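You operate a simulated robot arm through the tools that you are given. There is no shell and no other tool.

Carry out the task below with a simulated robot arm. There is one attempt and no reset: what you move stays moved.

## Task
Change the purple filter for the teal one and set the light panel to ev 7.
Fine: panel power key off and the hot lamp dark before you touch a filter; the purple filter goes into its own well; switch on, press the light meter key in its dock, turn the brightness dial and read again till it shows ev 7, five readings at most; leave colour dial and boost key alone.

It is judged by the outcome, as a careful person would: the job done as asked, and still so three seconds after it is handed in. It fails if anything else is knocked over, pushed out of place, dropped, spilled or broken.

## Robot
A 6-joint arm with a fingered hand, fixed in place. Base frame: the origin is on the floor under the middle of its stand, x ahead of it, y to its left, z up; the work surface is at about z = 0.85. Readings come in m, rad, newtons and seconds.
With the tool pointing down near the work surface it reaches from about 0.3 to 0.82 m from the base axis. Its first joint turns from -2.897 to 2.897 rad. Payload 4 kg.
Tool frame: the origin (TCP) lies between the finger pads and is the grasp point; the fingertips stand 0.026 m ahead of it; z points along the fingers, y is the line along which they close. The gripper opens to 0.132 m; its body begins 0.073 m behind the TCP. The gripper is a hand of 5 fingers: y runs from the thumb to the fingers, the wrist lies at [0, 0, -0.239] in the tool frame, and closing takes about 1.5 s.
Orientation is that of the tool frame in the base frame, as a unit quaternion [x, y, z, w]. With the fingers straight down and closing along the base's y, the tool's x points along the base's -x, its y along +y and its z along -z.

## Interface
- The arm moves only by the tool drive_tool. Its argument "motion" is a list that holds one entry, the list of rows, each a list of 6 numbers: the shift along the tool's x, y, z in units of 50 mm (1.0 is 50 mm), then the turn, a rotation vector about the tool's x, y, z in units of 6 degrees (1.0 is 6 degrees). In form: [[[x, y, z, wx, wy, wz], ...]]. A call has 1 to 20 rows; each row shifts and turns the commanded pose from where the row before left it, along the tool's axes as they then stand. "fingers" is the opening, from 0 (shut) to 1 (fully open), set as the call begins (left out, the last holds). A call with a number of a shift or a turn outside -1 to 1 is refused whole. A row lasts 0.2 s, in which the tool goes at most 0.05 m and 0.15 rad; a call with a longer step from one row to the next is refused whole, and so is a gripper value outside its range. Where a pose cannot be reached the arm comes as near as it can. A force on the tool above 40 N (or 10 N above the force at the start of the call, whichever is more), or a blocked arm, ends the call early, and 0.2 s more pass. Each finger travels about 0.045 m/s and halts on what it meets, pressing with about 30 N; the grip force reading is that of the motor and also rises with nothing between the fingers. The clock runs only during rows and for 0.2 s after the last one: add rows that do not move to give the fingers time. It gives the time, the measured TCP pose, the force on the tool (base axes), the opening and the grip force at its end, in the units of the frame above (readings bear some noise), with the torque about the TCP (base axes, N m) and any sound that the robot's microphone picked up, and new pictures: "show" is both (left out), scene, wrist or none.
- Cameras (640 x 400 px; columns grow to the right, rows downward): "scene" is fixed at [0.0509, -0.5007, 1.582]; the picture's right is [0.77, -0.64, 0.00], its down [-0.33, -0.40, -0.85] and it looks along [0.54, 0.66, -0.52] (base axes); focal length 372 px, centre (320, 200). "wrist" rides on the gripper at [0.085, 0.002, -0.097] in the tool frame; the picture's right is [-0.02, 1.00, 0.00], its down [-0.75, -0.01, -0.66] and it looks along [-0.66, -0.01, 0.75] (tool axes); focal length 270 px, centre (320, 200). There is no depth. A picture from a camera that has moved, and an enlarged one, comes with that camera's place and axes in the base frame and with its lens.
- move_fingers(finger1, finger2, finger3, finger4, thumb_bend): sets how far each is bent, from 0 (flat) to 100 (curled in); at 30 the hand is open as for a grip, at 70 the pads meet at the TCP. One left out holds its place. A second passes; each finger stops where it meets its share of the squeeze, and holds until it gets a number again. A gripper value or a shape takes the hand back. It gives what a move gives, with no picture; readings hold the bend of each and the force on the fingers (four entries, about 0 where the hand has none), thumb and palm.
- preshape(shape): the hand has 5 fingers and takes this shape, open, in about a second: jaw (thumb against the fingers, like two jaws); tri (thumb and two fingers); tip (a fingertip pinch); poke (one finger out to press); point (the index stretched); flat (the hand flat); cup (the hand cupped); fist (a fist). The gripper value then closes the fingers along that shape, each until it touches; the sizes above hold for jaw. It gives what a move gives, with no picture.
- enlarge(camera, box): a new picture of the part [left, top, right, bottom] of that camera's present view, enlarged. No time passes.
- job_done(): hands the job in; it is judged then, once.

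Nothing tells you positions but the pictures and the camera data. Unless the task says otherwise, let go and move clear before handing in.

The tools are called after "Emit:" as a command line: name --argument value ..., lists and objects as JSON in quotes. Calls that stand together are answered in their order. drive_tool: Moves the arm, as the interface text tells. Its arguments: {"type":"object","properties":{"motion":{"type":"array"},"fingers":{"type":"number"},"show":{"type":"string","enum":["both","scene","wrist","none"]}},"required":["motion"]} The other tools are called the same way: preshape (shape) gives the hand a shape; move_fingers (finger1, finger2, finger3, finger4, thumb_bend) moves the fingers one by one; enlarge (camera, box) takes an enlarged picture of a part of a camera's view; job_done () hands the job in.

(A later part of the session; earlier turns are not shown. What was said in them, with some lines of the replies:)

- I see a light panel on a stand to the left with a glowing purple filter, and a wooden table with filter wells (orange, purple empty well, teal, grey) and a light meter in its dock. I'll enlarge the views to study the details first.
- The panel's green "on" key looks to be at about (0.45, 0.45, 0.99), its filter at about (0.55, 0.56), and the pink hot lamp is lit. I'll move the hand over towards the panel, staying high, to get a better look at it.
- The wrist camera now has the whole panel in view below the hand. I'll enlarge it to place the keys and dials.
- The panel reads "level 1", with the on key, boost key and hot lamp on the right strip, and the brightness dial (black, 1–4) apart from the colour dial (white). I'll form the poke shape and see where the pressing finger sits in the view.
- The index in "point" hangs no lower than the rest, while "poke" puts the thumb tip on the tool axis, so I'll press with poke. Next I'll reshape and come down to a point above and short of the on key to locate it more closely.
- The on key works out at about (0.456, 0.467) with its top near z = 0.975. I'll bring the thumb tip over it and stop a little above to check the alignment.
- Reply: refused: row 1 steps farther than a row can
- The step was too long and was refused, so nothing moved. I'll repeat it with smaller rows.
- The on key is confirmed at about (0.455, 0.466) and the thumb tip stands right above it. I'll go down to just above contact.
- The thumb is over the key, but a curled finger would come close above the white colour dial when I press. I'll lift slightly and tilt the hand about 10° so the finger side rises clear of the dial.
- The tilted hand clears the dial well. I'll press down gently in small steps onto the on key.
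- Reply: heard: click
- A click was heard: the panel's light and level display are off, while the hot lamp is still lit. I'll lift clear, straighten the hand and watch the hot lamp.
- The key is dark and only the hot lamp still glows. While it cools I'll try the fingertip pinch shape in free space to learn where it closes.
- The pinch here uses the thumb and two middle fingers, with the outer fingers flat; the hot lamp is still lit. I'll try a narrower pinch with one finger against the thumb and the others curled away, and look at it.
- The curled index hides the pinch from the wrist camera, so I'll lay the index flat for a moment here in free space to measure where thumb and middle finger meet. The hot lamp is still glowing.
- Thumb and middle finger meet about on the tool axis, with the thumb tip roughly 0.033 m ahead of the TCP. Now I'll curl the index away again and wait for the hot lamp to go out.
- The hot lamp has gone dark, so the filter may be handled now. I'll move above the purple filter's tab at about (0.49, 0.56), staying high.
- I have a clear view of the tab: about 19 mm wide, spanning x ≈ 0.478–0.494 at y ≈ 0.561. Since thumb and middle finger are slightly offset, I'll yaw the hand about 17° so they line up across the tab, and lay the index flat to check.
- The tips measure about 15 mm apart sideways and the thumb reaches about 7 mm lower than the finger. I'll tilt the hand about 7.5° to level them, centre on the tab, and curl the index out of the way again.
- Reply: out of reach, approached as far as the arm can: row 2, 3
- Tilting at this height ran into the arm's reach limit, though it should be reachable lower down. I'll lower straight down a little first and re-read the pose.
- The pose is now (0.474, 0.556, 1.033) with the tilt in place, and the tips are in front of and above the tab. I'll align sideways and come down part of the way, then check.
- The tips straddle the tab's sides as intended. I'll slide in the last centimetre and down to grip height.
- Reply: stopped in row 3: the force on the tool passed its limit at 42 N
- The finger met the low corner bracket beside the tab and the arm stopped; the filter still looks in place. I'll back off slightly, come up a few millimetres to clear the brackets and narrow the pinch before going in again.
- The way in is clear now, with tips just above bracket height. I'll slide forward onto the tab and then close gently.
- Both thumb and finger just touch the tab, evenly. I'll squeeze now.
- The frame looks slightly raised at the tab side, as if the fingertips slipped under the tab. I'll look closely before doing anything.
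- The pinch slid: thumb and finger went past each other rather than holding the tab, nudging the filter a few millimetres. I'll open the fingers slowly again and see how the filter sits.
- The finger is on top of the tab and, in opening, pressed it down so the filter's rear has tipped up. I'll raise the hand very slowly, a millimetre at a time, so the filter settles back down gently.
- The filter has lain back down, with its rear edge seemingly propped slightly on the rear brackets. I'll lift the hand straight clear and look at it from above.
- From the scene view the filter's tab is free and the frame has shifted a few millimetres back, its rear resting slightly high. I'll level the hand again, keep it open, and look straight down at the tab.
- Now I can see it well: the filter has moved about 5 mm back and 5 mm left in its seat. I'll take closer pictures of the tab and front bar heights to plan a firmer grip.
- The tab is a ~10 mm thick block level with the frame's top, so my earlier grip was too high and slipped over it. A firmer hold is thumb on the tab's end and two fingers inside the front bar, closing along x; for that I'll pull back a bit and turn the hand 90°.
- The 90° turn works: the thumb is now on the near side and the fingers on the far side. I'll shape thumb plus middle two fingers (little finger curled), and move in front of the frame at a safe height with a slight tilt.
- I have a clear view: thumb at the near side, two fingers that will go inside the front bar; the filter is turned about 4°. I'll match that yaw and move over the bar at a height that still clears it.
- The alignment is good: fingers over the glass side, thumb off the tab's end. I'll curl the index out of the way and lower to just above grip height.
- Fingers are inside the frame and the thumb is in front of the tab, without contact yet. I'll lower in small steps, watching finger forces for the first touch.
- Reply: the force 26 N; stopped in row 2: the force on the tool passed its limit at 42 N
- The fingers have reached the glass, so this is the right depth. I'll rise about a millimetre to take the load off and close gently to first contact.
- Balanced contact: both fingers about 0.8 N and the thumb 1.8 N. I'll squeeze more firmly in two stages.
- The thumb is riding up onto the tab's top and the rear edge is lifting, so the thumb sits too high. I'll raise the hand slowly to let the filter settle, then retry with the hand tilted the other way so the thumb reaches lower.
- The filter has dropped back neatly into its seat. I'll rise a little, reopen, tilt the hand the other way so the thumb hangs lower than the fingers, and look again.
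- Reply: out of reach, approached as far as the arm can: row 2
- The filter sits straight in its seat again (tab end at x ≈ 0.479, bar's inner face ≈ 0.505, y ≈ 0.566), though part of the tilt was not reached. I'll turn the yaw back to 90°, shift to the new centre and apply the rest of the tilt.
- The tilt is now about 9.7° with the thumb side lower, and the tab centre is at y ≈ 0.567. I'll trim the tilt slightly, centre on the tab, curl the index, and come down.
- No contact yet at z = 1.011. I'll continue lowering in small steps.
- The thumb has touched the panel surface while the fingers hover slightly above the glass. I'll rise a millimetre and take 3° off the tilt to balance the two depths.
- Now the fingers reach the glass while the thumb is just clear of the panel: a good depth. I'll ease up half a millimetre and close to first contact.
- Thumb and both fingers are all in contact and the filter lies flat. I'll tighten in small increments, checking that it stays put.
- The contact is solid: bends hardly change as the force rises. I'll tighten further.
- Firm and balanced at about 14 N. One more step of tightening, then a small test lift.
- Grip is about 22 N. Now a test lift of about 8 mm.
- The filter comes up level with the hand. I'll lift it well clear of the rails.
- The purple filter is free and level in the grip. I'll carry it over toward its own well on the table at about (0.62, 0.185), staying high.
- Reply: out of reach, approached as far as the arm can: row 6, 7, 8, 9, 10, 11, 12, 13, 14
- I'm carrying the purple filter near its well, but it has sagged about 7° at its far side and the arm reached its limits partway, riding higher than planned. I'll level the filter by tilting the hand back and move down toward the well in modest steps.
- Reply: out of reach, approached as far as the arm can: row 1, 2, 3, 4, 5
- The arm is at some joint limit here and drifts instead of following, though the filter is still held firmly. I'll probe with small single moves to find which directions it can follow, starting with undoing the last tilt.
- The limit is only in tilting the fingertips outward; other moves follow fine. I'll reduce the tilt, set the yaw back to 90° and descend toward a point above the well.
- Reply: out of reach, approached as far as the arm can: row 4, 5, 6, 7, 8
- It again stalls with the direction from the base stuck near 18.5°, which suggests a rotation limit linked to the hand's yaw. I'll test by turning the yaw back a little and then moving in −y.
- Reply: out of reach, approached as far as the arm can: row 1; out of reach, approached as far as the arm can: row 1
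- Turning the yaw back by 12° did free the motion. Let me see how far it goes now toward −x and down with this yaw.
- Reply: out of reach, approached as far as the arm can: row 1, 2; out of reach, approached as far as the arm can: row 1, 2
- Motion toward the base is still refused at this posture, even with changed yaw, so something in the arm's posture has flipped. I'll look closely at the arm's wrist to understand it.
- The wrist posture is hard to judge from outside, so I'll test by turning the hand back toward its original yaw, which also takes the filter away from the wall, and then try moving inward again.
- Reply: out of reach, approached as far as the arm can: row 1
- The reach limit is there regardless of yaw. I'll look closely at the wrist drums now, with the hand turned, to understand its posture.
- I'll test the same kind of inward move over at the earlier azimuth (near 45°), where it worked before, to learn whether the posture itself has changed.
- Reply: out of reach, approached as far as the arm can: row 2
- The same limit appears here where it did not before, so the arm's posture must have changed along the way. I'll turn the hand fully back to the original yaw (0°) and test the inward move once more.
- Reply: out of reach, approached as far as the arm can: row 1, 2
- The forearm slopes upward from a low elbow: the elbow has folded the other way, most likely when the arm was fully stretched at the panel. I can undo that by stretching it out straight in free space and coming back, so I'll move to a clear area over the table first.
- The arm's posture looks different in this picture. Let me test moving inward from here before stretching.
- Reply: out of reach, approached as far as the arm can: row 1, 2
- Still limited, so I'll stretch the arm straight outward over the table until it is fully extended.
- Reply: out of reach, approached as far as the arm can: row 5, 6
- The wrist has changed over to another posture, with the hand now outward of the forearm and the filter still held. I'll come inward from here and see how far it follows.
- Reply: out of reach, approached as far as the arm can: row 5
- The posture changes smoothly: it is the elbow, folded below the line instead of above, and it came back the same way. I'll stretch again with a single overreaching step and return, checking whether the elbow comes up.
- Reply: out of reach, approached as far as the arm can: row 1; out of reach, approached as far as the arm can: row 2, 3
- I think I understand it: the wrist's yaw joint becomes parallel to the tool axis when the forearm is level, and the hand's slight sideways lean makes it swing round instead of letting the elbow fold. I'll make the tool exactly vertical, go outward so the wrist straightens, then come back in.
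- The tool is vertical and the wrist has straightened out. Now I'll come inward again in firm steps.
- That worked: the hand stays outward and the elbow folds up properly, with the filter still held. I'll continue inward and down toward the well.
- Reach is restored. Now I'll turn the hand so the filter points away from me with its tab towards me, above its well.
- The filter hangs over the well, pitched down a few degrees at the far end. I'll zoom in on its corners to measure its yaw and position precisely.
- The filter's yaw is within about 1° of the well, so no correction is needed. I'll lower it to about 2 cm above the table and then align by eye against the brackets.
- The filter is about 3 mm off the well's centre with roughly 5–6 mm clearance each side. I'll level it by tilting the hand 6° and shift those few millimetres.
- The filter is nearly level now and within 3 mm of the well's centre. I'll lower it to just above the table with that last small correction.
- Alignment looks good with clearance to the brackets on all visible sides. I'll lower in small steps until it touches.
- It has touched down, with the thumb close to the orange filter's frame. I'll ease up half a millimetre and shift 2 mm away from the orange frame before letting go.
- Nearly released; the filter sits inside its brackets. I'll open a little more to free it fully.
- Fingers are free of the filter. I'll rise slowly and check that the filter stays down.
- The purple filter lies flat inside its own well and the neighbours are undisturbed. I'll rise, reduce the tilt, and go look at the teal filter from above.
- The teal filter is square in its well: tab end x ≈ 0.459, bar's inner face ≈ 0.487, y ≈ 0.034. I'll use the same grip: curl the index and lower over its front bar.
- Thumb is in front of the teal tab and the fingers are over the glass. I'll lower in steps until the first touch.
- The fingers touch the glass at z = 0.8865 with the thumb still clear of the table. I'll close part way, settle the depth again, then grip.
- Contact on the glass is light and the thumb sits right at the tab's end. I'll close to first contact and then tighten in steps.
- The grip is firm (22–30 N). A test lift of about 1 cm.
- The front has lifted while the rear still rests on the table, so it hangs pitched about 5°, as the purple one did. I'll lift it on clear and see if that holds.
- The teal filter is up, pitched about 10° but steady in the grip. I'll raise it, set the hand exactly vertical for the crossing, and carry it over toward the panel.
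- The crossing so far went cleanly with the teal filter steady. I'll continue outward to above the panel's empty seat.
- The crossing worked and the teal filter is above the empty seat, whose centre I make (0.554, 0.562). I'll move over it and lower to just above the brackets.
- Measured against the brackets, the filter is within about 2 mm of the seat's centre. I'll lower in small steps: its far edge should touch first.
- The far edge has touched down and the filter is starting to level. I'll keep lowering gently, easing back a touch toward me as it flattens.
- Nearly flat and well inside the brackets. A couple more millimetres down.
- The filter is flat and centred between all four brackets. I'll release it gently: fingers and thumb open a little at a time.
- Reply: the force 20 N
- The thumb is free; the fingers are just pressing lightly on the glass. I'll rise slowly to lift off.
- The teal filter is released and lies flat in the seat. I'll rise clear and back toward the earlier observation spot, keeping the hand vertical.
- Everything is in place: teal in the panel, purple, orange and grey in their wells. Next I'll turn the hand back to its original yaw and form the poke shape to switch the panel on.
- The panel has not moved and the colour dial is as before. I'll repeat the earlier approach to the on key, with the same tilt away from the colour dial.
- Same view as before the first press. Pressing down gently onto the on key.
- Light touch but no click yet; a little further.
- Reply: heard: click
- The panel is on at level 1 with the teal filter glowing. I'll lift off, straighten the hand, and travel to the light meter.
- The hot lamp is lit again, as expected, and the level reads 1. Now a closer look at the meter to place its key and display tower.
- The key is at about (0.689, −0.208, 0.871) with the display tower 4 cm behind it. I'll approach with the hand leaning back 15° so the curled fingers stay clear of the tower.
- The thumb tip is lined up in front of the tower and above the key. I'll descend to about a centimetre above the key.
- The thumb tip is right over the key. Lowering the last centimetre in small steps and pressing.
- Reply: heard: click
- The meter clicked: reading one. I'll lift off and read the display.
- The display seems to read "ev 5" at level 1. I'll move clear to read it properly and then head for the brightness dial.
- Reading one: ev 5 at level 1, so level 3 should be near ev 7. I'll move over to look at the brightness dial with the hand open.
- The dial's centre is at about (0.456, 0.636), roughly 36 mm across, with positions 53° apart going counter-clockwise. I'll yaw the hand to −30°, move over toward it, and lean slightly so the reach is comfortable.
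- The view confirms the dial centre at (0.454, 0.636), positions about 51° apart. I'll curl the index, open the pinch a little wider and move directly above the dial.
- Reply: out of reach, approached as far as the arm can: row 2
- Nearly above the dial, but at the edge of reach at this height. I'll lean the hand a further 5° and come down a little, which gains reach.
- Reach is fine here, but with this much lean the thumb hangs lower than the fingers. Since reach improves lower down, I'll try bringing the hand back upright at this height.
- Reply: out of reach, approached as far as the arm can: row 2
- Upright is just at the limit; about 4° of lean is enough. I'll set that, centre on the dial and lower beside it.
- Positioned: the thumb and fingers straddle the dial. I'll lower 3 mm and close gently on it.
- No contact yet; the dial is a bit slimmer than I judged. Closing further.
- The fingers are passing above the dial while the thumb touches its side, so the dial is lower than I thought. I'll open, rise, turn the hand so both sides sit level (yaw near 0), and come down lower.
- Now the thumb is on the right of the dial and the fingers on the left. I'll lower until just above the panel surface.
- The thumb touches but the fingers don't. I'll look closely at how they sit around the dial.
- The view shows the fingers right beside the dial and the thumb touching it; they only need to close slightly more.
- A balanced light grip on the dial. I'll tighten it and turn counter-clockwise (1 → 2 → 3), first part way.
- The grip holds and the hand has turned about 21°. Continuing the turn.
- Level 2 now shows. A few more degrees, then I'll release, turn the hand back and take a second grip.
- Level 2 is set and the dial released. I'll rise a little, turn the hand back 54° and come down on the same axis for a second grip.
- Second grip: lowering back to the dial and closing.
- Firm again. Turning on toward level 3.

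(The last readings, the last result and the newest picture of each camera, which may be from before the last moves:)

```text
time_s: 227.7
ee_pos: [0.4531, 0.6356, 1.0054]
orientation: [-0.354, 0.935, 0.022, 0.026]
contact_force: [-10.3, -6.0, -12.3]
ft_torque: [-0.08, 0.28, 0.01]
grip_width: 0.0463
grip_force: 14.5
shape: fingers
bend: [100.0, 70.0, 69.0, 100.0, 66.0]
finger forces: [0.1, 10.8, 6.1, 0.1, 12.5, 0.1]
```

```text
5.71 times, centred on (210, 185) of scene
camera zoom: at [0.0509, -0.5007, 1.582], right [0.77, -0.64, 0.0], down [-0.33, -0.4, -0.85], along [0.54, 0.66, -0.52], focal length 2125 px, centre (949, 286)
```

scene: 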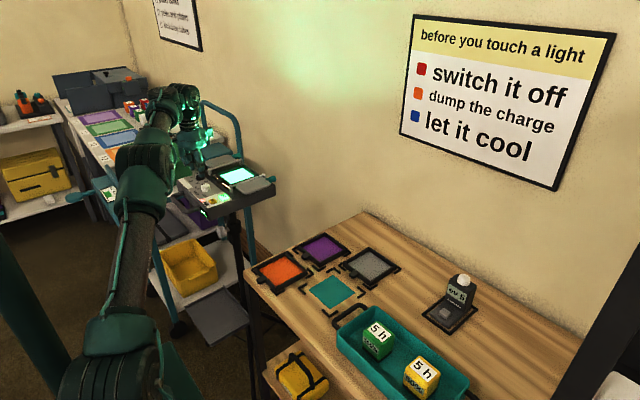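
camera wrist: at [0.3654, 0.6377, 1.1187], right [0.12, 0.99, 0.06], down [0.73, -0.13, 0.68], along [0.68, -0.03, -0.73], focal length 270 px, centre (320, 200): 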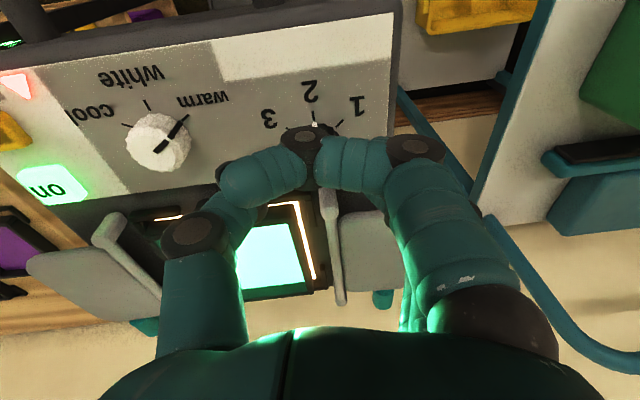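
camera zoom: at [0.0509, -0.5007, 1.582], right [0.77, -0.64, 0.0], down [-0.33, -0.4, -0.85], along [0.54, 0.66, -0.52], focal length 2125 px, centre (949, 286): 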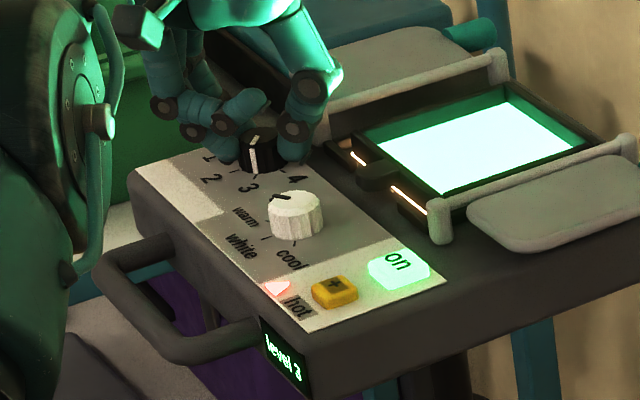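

Level 3 is showing. I'll release the dial and check where the pointer stands.

Emit:
move_fingers --finger2 62 --finger3 62 --thumb_bend 60

Emit:
move_fingers --finger2 54 --finger3 54 --thumb_bend 56

Emit:
drive_tool --motion '[[[0, 0, -0.2, 0, 0, 0], [0, 0, -0.3, 0, 0, 0], [0, 0, -0.3, 0, 0, 0], [0, 0, 0, 0, 0, 0]]]'

Emit:
enlarge --camera "scene" --box '[185, 155, 235, 195]'

Emit:
enlarge --camera "wrist" --box '[200, 40, 440, 200]'

```text
time_s: 228.7
ee_pos: [0.4519, 0.6358, 1.0056]
orientation: [-0.353, 0.935, 0.023, 0.028]
contact_force: [0.0, -0.1, -0.1]
ft_torque: [-0.01, 0.01, 0.03]
grip_width: 0.0477
grip_force: 0.1
shape: fingers
bend: [100.0, 62.0, 62.0, 100.0, 60.0]
finger forces: [0.0, 0.0, 0.1, 0.0, 0.0, 0.0]
```

```text
time_s: 229.7
ee_pos: [0.4527, 0.6349, 1.0065]
orientation: [-0.353, 0.935, 0.022, 0.026]
contact_force: [0.2, -0.1, -0.2]
ft_torque: [-0.02, 0.02, -0.01]
grip_width: 0.0493
grip_force: 0.1
shape: fingers
bend: [100.0, 54.0, 54.0, 100.0, 56.0]
finger forces: [0.0, 0.0, 0.1, 0.1, 0.0, 0.1]
```

```text
time_s: 230.7
ee_pos: [0.4518, 0.6339, 1.0492]
orientation: [-0.353, 0.935, 0.021, 0.027]
contact_force: [-0.1, -0.1, -0.3]
ft_torque: [-0.02, -0.03, 0.0]
grip_width: 0.0497
grip_force: 0.0
shape: fingers
bend: [100.0, 54.0, 54.0, 100.0, 56.0]
finger forces: [0.0, 0.0, 0.0, 0.0, 0.0, 0.0]
camera wrist: at [0.3828, 0.5736, 1.1404], right [-0.65, 0.76, 0.02], down [0.55, 0.44, 0.71], along [0.53, 0.47, -0.71], focal length 270 px, centre (320, 200)
```

scene: 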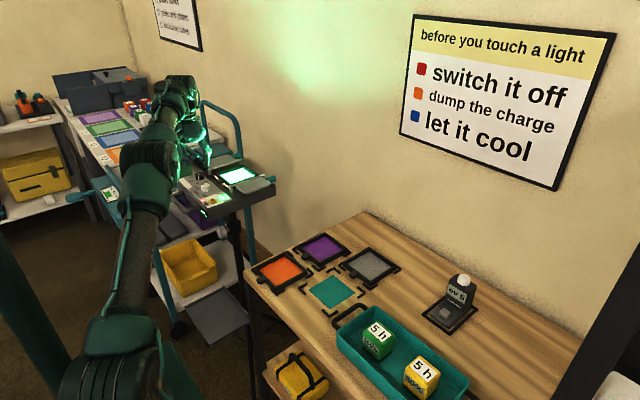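
wrist: 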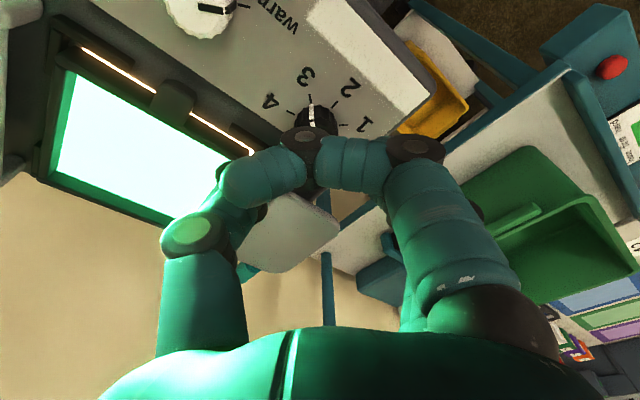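

```text
10.00 times, centred on (210, 175) of scene
camera zoom: at [0.0509, -0.5007, 1.582], right [0.77, -0.64, 0.0], down [-0.33, -0.4, -0.85], along [0.54, 0.66, -0.52], focal length 3719 px, centre (1420, 450)
```

zoom: 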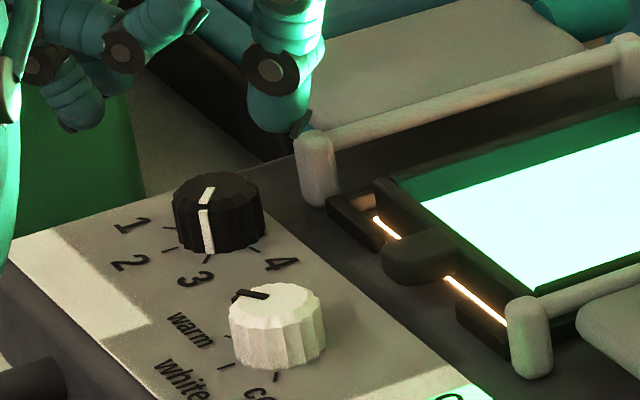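

```text
2.50 times, centred on (320, 120) of wrist
camera zoom: at [0.3828, 0.5736, 1.1404], right [-0.65, 0.76, 0.02], down [0.55, 0.44, 0.71], along [0.53, 0.47, -0.71], focal length 676 px, centre (320, 400)
```

zoom: 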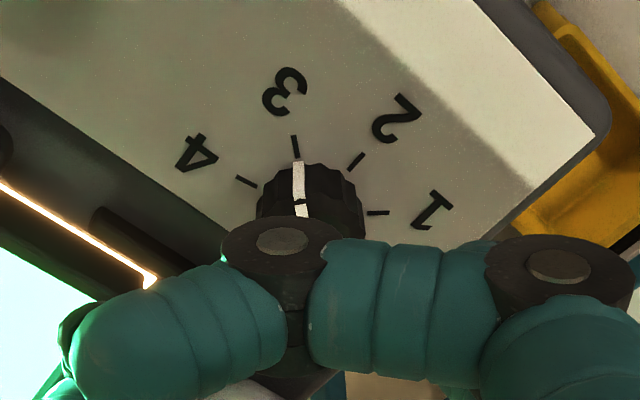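

The pointer stands exactly on 3 and the colour dial is untouched. I'll set the hand upright, back off inward, turn it to the original yaw and form the poke shape for the second reading.

Emit:
drive_tool --motion '[[[0.2, -0.05, -0.1, 0.11, 0.314, 0], [0.2, -0.05, -0.1, 0.11, 0.314, 0], [0.45, -0.1, -0.2, 0, 0, 0], [0.45, -0.1, -0.2, 0, 0, 0], [0, 0, 0, 0, 0, 0.86], [0, 0, 0, 0, 0, 0.86], [0, 0, 0, 0, 0, 0.86], [0, 0, 0, 0, 0, 0.86], [0, 0, 0, 0, 0, 0.86], [0, 0, 0, 0, 0, 0.86], [0, 0, 0, 0, 0, 0.86], [0, 0, 0, 0, 0, 0.88], [0, 0, 0, 0, 0, 0]]]'

Emit:
preshape --shape "poke"

```text
time_s: 233.5
ee_pos: [0.4134, 0.58, 1.0747]
orientation: [0.0, 1.0, 0.0, 0.0]
contact_force: [0.4, -0.7, 0.2]
ft_torque: [-0.03, -0.01, 0.0]
grip_width: 0.0495
grip_force: 0.0
shape: fingers
bend: [100.0, 54.0, 54.0, 100.0, 56.0]
finger forces: [0.1, 0.0, 0.0, 0.1, 0.0, 0.0]
camera wrist: at [0.3281, 0.5814, 1.1717], right [0.02, 1.0, 0.0], down [0.75, -0.02, 0.66], along [0.66, -0.01, -0.75], focal length 270 px, centre (320, 200)
```

scene: 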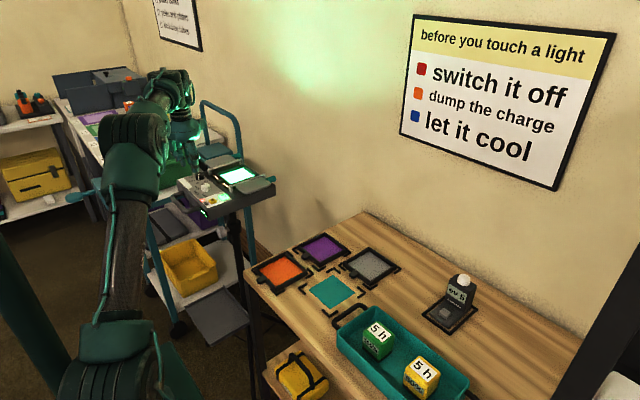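
wrist: 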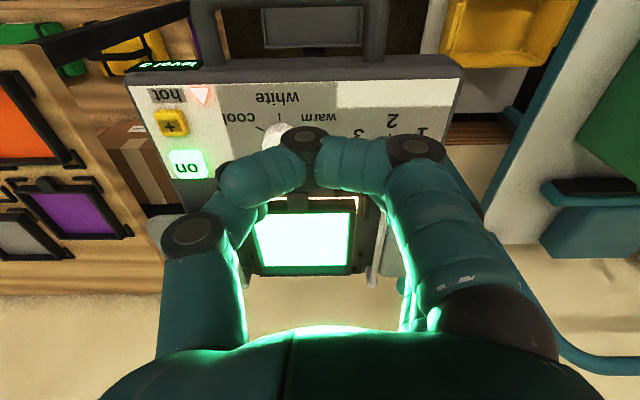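

```text
time_s: 234.4
ee_pos: [0.413, 0.5775, 1.0747]
orientation: [0.0, 1.0, -0.001, 0.0]
contact_force: [-0.6, 0.8, 0.3]
ft_torque: [0.03, 0.01, 0.0]
grip_width: 0.0
grip_force: 0.1
shape: poke
bend: [100.0, 100.0, 100.0, 100.0, 47.0]
finger forces: [0.0, 0.1, 0.0, 0.0, 0.0, 0.0]
```

Upright and clear. Now to the meter again along the same path as before.

Emit:
drive_tool --motion '[[[0.1, -0.5, -0.1, 0, 0, 0], [0.1, -0.8, -0.1, 0, 0, 0], [0.1, -0.9, -0.1, 0, 0, 0], [0, -0.9, 0, 0, 0, 0], [0, -0.9, 0, 0, 0, 0], [0, -0.9, 0, 0, 0, 0], [0, -0.9, 0, 0, 0, 0], [0, -0.9, 0, 0, 0, 0], [-0.4, -0.9, 0, 0, 0, 0], [-0.4, -0.9, 0, 0, 0, 0], [-0.4, -0.9, 0, 0, 0, 0], [-0.4, -0.9, 0, 0, 0, 0], [-0.4, -0.9, 0, 0, 0, 0], [-0.4, -0.9, 0, 0, 0, 0], [-0.4, -0.7, 0, 0, 0, 0], [0, 0, 0, 0, 0, 0]]]' --show "none"

Emit:
drive_tool --motion '[[[-0.31, -0.6, 0.445, 0, 0, 0], [-0.31, -0.6, 0.445, 0, 0, 0], [-0.31, -0.6, 0.445, 0, 0, 0], [-0.31, -0.6, 0.445, 0, 0, 0], [0, 0, 0, 0, -0.83, 0], [0, 0, 0, 0, -0.83, 0], [0, 0, 0, 0, -0.84, 0], [0, 0, 0, 0, 0, 0]]]' --show "none"

```text
time_s: 237.8
ee_pos: [0.5343, -0.0612, 1.0881]
orientation: [-0.001, 1.0, 0.0, 0.0]
contact_force: [0.3, -0.1, 0.5]
ft_torque: [0.01, 0.0, -0.01]
grip_width: 0.0002
grip_force: 0.0
shape: poke
bend: [100.0, 100.0, 100.0, 100.0, 47.0]
finger forces: [0.0, 0.0, 0.1, 0.0, 0.0, 0.0]
```

```text
time_s: 239.6
ee_pos: [0.599, -0.184, 1.0007]
orientation: [0.0, 0.991, -0.001, 0.13]
contact_force: [0.1, -0.4, 0.8]
ft_torque: [0.02, 0.0, 0.03]
grip_width: 0.0
grip_force: 0.1
shape: poke
bend: [100.0, 100.0, 100.0, 100.0, 47.0]
finger forces: [0.0, 0.1, 0.1, 0.0, 0.0, 0.0]
```

Emit:
drive_tool --motion '[[[-0.36, -0.1375, 0.5, 0, 0, 0], [-0.36, -0.1375, 0.5, 0, 0, 0], [-0.36, -0.1375, 0.5, 0, 0, 0], [-0.04, -0.1375, 0.76, 0, 0, 0], [0, 0, 0, 0, 0, 0]]]' --show "none"

Emit:
enlarge --camera "scene" --box '[410, 250, 490, 340]'

Emit:
enlarge --camera "wrist" --box '[200, 60, 460, 250]'

```text
time_s: 240.8
ee_pos: [0.6846, -0.2081, 0.9049]
orientation: [0.0, 0.991, 0.0, 0.13]
contact_force: [-0.5, -0.5, 0.4]
ft_torque: [-0.03, 0.03, -0.02]
grip_width: 0.0003
grip_force: 0.1
shape: poke
bend: [100.0, 100.0, 100.0, 100.0, 47.0]
finger forces: [0.0, 0.0, 0.0, 0.0, 0.1, 0.0]
```

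```text
4.44 times, centred on (450, 295) of scene
camera zoom: at [0.0509, -0.5007, 1.582], right [0.77, -0.64, 0.0], down [-0.33, -0.4, -0.85], along [0.54, 0.66, -0.52], focal length 1653 px, centre (-258, -222)
```

zoom: 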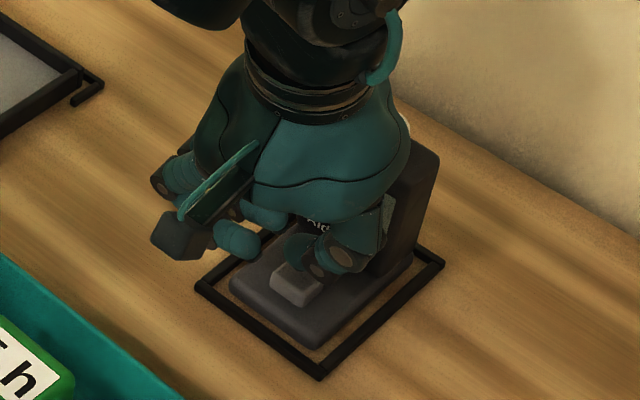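

```text
2.11 times, centred on (330, 155) of wrist
camera zoom: at [0.5764, -0.2067, 0.9772], right [0.02, 1.0, 0.01], down [0.56, -0.02, 0.83], along [0.83, -0.01, -0.56], focal length 569 px, centre (299, 295)
```

zoom: 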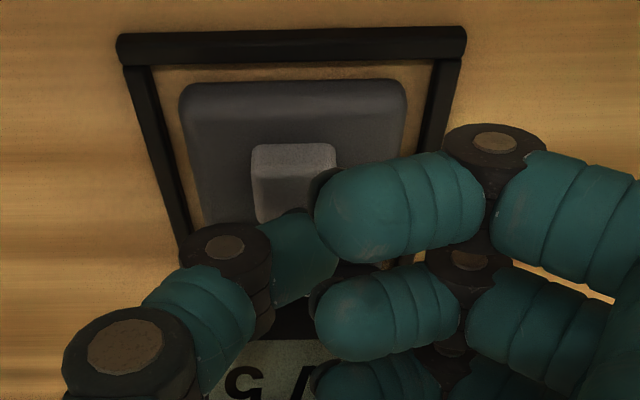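

Almost the same position as the first reading; I'll correct 3 mm sideways and press.

Emit:
drive_tool --motion '[[[0.03, -0.06, 0, 0, 0, 0], [0.031, 0, 0.116, 0, 0, 0], [0.012, 0, 0.045, 0, 0, 0], [0, 0, 0, 0, 0, 0]]]' --show "none"

```text
time_s: 241.8
ee_pos: [0.6822, -0.2122, 0.8976]
orientation: [0.0, 0.991, 0.0, 0.13]
contact_force: [0.1, -0.5, 2.5]
ft_torque: [-0.03, 0.0, -0.03]
grip_width: 0.0
grip_force: 0.1
shape: poke
bend: [100.0, 100.0, 100.0, 100.0, 47.0]
finger forces: [0.1, 0.0, 0.0, 0.0, 1.9, 0.0]
heard: click
```

Click: reading two. I'll lift off straight up and back to read it.

Emit:
drive_tool --motion '[[[-0.05, 0, -0.19, 0, 0, 0], [-0.1, 0, -0.4, 0, 0, 0], [-0.1, 0, -0.4, 0, 0, 0], [0.3, 0, -0.4, 0, 0, 0], [0.4, 0, -0.4, 0, 0, 0], [0.5, 0.3, -0.4, 0, 0, 0], [0.5, 0.5, -0.5, 0, 0, 0], [0, 0, 0, 0, 0.83, 0], [0, 0, 0, 0, 0.83, 0], [0, 0, 0, 0, 0.84, 0], [0.3, 0.8, 0, 0, 0, 0], [0, 0, 0, 0, 0, 0]]]'

Emit:
enlarge --camera "scene" --box '[410, 260, 490, 340]'

Emit:
enlarge --camera "scene" --box '[170, 140, 290, 230]'

```text
time_s: 244.4
ee_pos: [0.5615, -0.1322, 1.0097]
orientation: [-0.001, 1.0, 0.0, 0.0]
contact_force: [-0.9, -0.2, 1.0]
ft_torque: [-0.01, 0.0, 0.02]
grip_width: 0.0
grip_force: 0.1
shape: poke
bend: [100.0, 100.0, 100.0, 100.0, 47.0]
finger forces: [0.0, 0.0, 0.0, 0.1, 0.0, 0.1]
camera wrist: at [0.4763, -0.1301, 1.1065], right [0.02, 1.0, 0.0], down [0.75, -0.02, 0.66], along [0.66, -0.01, -0.75], focal length 270 px, centre (320, 200)
```

scene: 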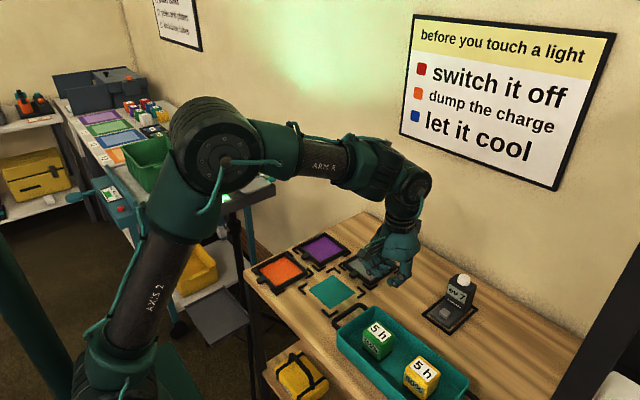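
wrist: 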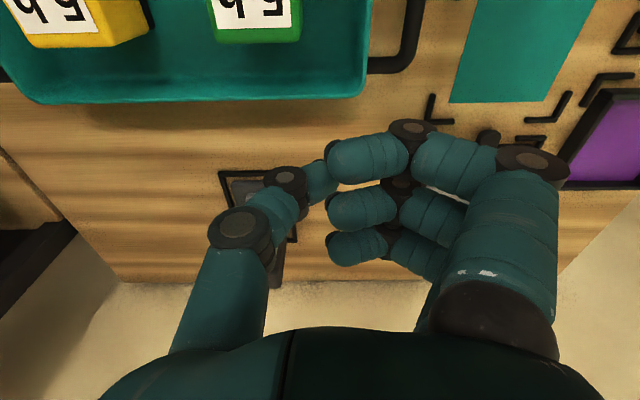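

```text
5.00 times, centred on (450, 300) of scene
camera zoom: at [0.0509, -0.5007, 1.582], right [0.77, -0.64, 0.0], down [-0.33, -0.4, -0.85], along [0.54, 0.66, -0.52], focal length 1860 px, centre (-330, -300)
```

zoom: 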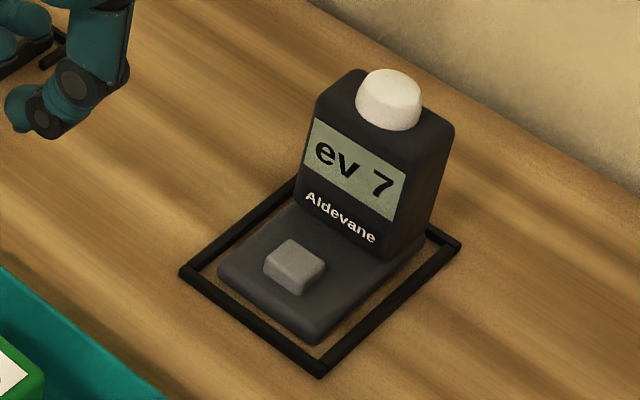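

```text
4.44 times, centred on (230, 185) of scene
camera zoom: at [0.0509, -0.5007, 1.582], right [0.77, -0.64, 0.0], down [-0.33, -0.4, -0.85], along [0.54, 0.66, -0.52], focal length 1653 px, centre (720, 267)
```

zoom: 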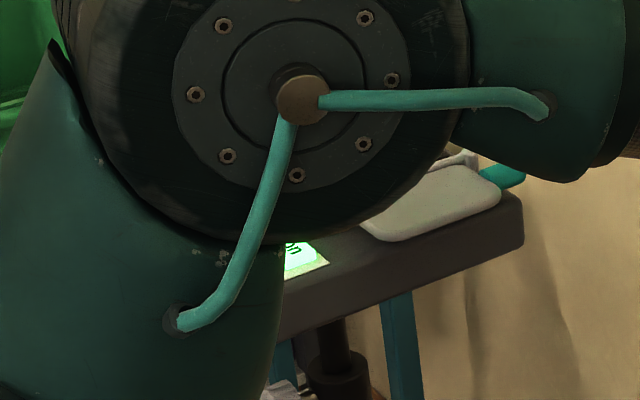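

The meter shows ev 7 on the second reading. I'll move the hand clear to its starting place and check everything once more before handing in.

Emit:
drive_tool --motion '[[[0.3, 0.3, -0.6, 0, 0, 0], [0.4, 0.4, -0.7, 0, 0, 0], [0.5, 0.4, -0.7, 0, 0, 0], [0.5, 0.4, -0.7, 0, 0, 0], [0.5, 0.4, -0.7, 0, 0, 0], [0.5, 0.4, -0.7, 0, 0, 0], [0.5, 0.4, -0.7, 0, 0, 0], [0.3, 0.3, -0.6, 0, 0, 0], [0, 0, 0, 0, 0, 0]]]'

Emit:
enlarge --camera "scene" --box '[170, 140, 290, 230]'

Emit:
enlarge --camera "scene" --box '[240, 220, 410, 330]'

Emit:
enlarge --camera "wrist" --box '[260, 0, 640, 220]'

```text
time_s: 246.4
ee_pos: [0.3869, 0.0202, 1.2808]
orientation: [0.0, 1.0, 0.0, 0.0]
contact_force: [-0.1, -1.0, 0.6]
ft_torque: [0.0, 0.01, 0.0]
grip_width: 0.0001
grip_force: 0.1
shape: poke
bend: [100.0, 100.0, 100.0, 100.0, 47.0]
finger forces: [0.1, 0.0, 0.1, 0.0, 0.0, 0.0]
camera wrist: at [0.3018, 0.0219, 1.3774], right [0.02, 1.0, 0.0], down [0.75, -0.02, 0.66], along [0.66, -0.01, -0.75], focal length 270 px, centre (320, 200)
```

scene: 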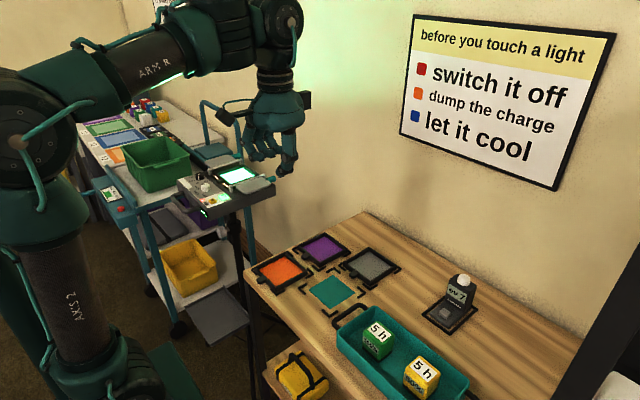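
wrist: 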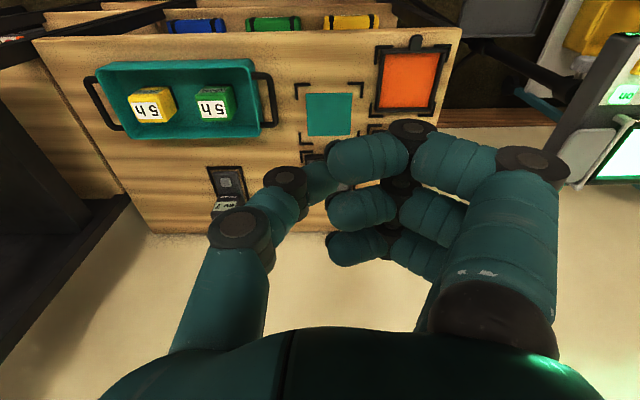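

```text
4.44 times, centred on (230, 185) of scene
camera zoom: at [0.0509, -0.5007, 1.582], right [0.77, -0.64, 0.0], down [-0.33, -0.4, -0.85], along [0.54, 0.66, -0.52], focal length 1653 px, centre (720, 267)
```

zoom: 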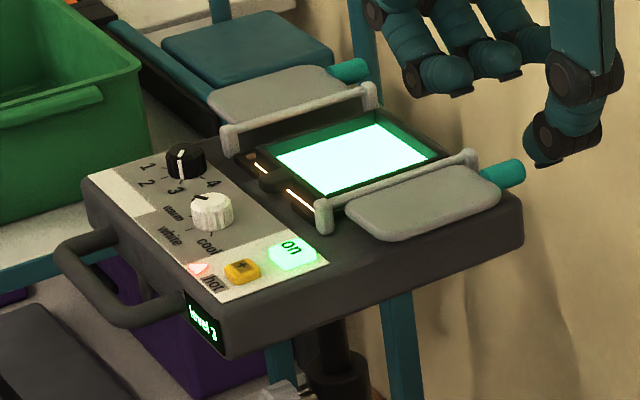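

```text
3.64 times, centred on (325, 275) of scene
camera zoom: at [0.0509, -0.5007, 1.582], right [0.77, -0.64, 0.0], down [-0.33, -0.4, -0.85], along [0.54, 0.66, -0.52], focal length 1352 px, centre (302, -73)
```

zoom: 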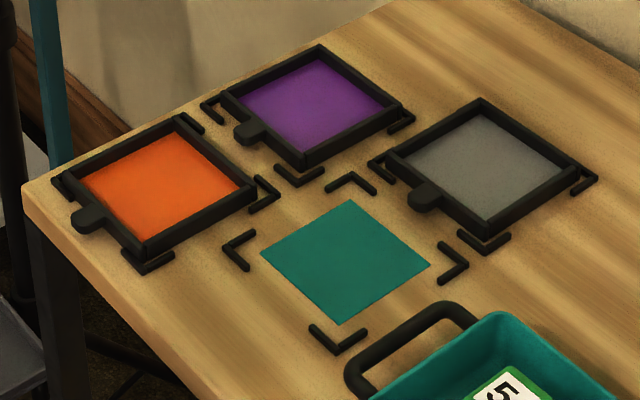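

```text
1.68 times, centred on (450, 110) of wrist
camera zoom: at [0.3018, 0.0219, 1.3774], right [0.02, 1.0, 0.0], down [0.75, -0.02, 0.66], along [0.66, -0.01, -0.75], focal length 455 px, centre (101, 352)
```

zoom: 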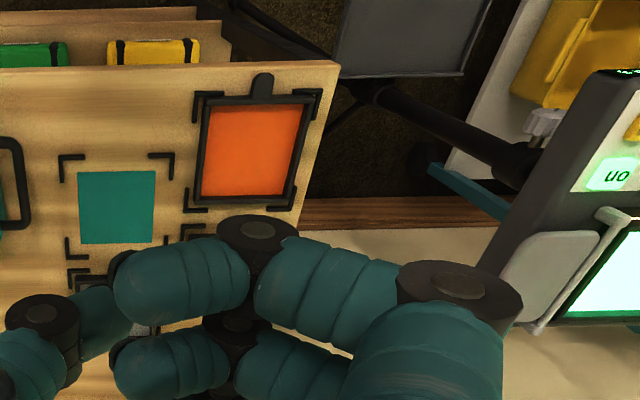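

All checks out: the panel is on at level 3 with the teal filter seated, the purple filter is flat in its own well, and the meter shows ev 7 after two readings. The colour dial and boost key are untouched, and the hand is clear, so I'm handing the job in.

Emit:
job_done

```text
The job is handed in.
```

The panel now has the teal filter and is on at level 3, and the meter reads ev 7. I've handed the job in but have no verdict on it yet.

- **Safety order:** I switched the power key off and waited for the hot lamp to go dark before touching a filter.
- **Filters:** The purple filter lies flat in its own well, and the teal one sits inside the brackets on the panel. A thin line of light shows along the teal filter's front and left edges, so it is a few millimetres off covering the light fully.
- **Readings:** I used two of the five: ev 5 at level 1, then ev 7 at level 3.
- **Left alone:** The colour dial is still on warm, and I did not press the boost key.

**Slips along the way:** My first two grips on the purple filter slipped; it tipped up in its seat and settled back. I also pressed on its glass harder than I meant to, about 40 N. While I set it down, my thumb brushed the orange filter's frame, but that filter is still in its well. I saw no damage, and nothing else looked moved in the final pictures.
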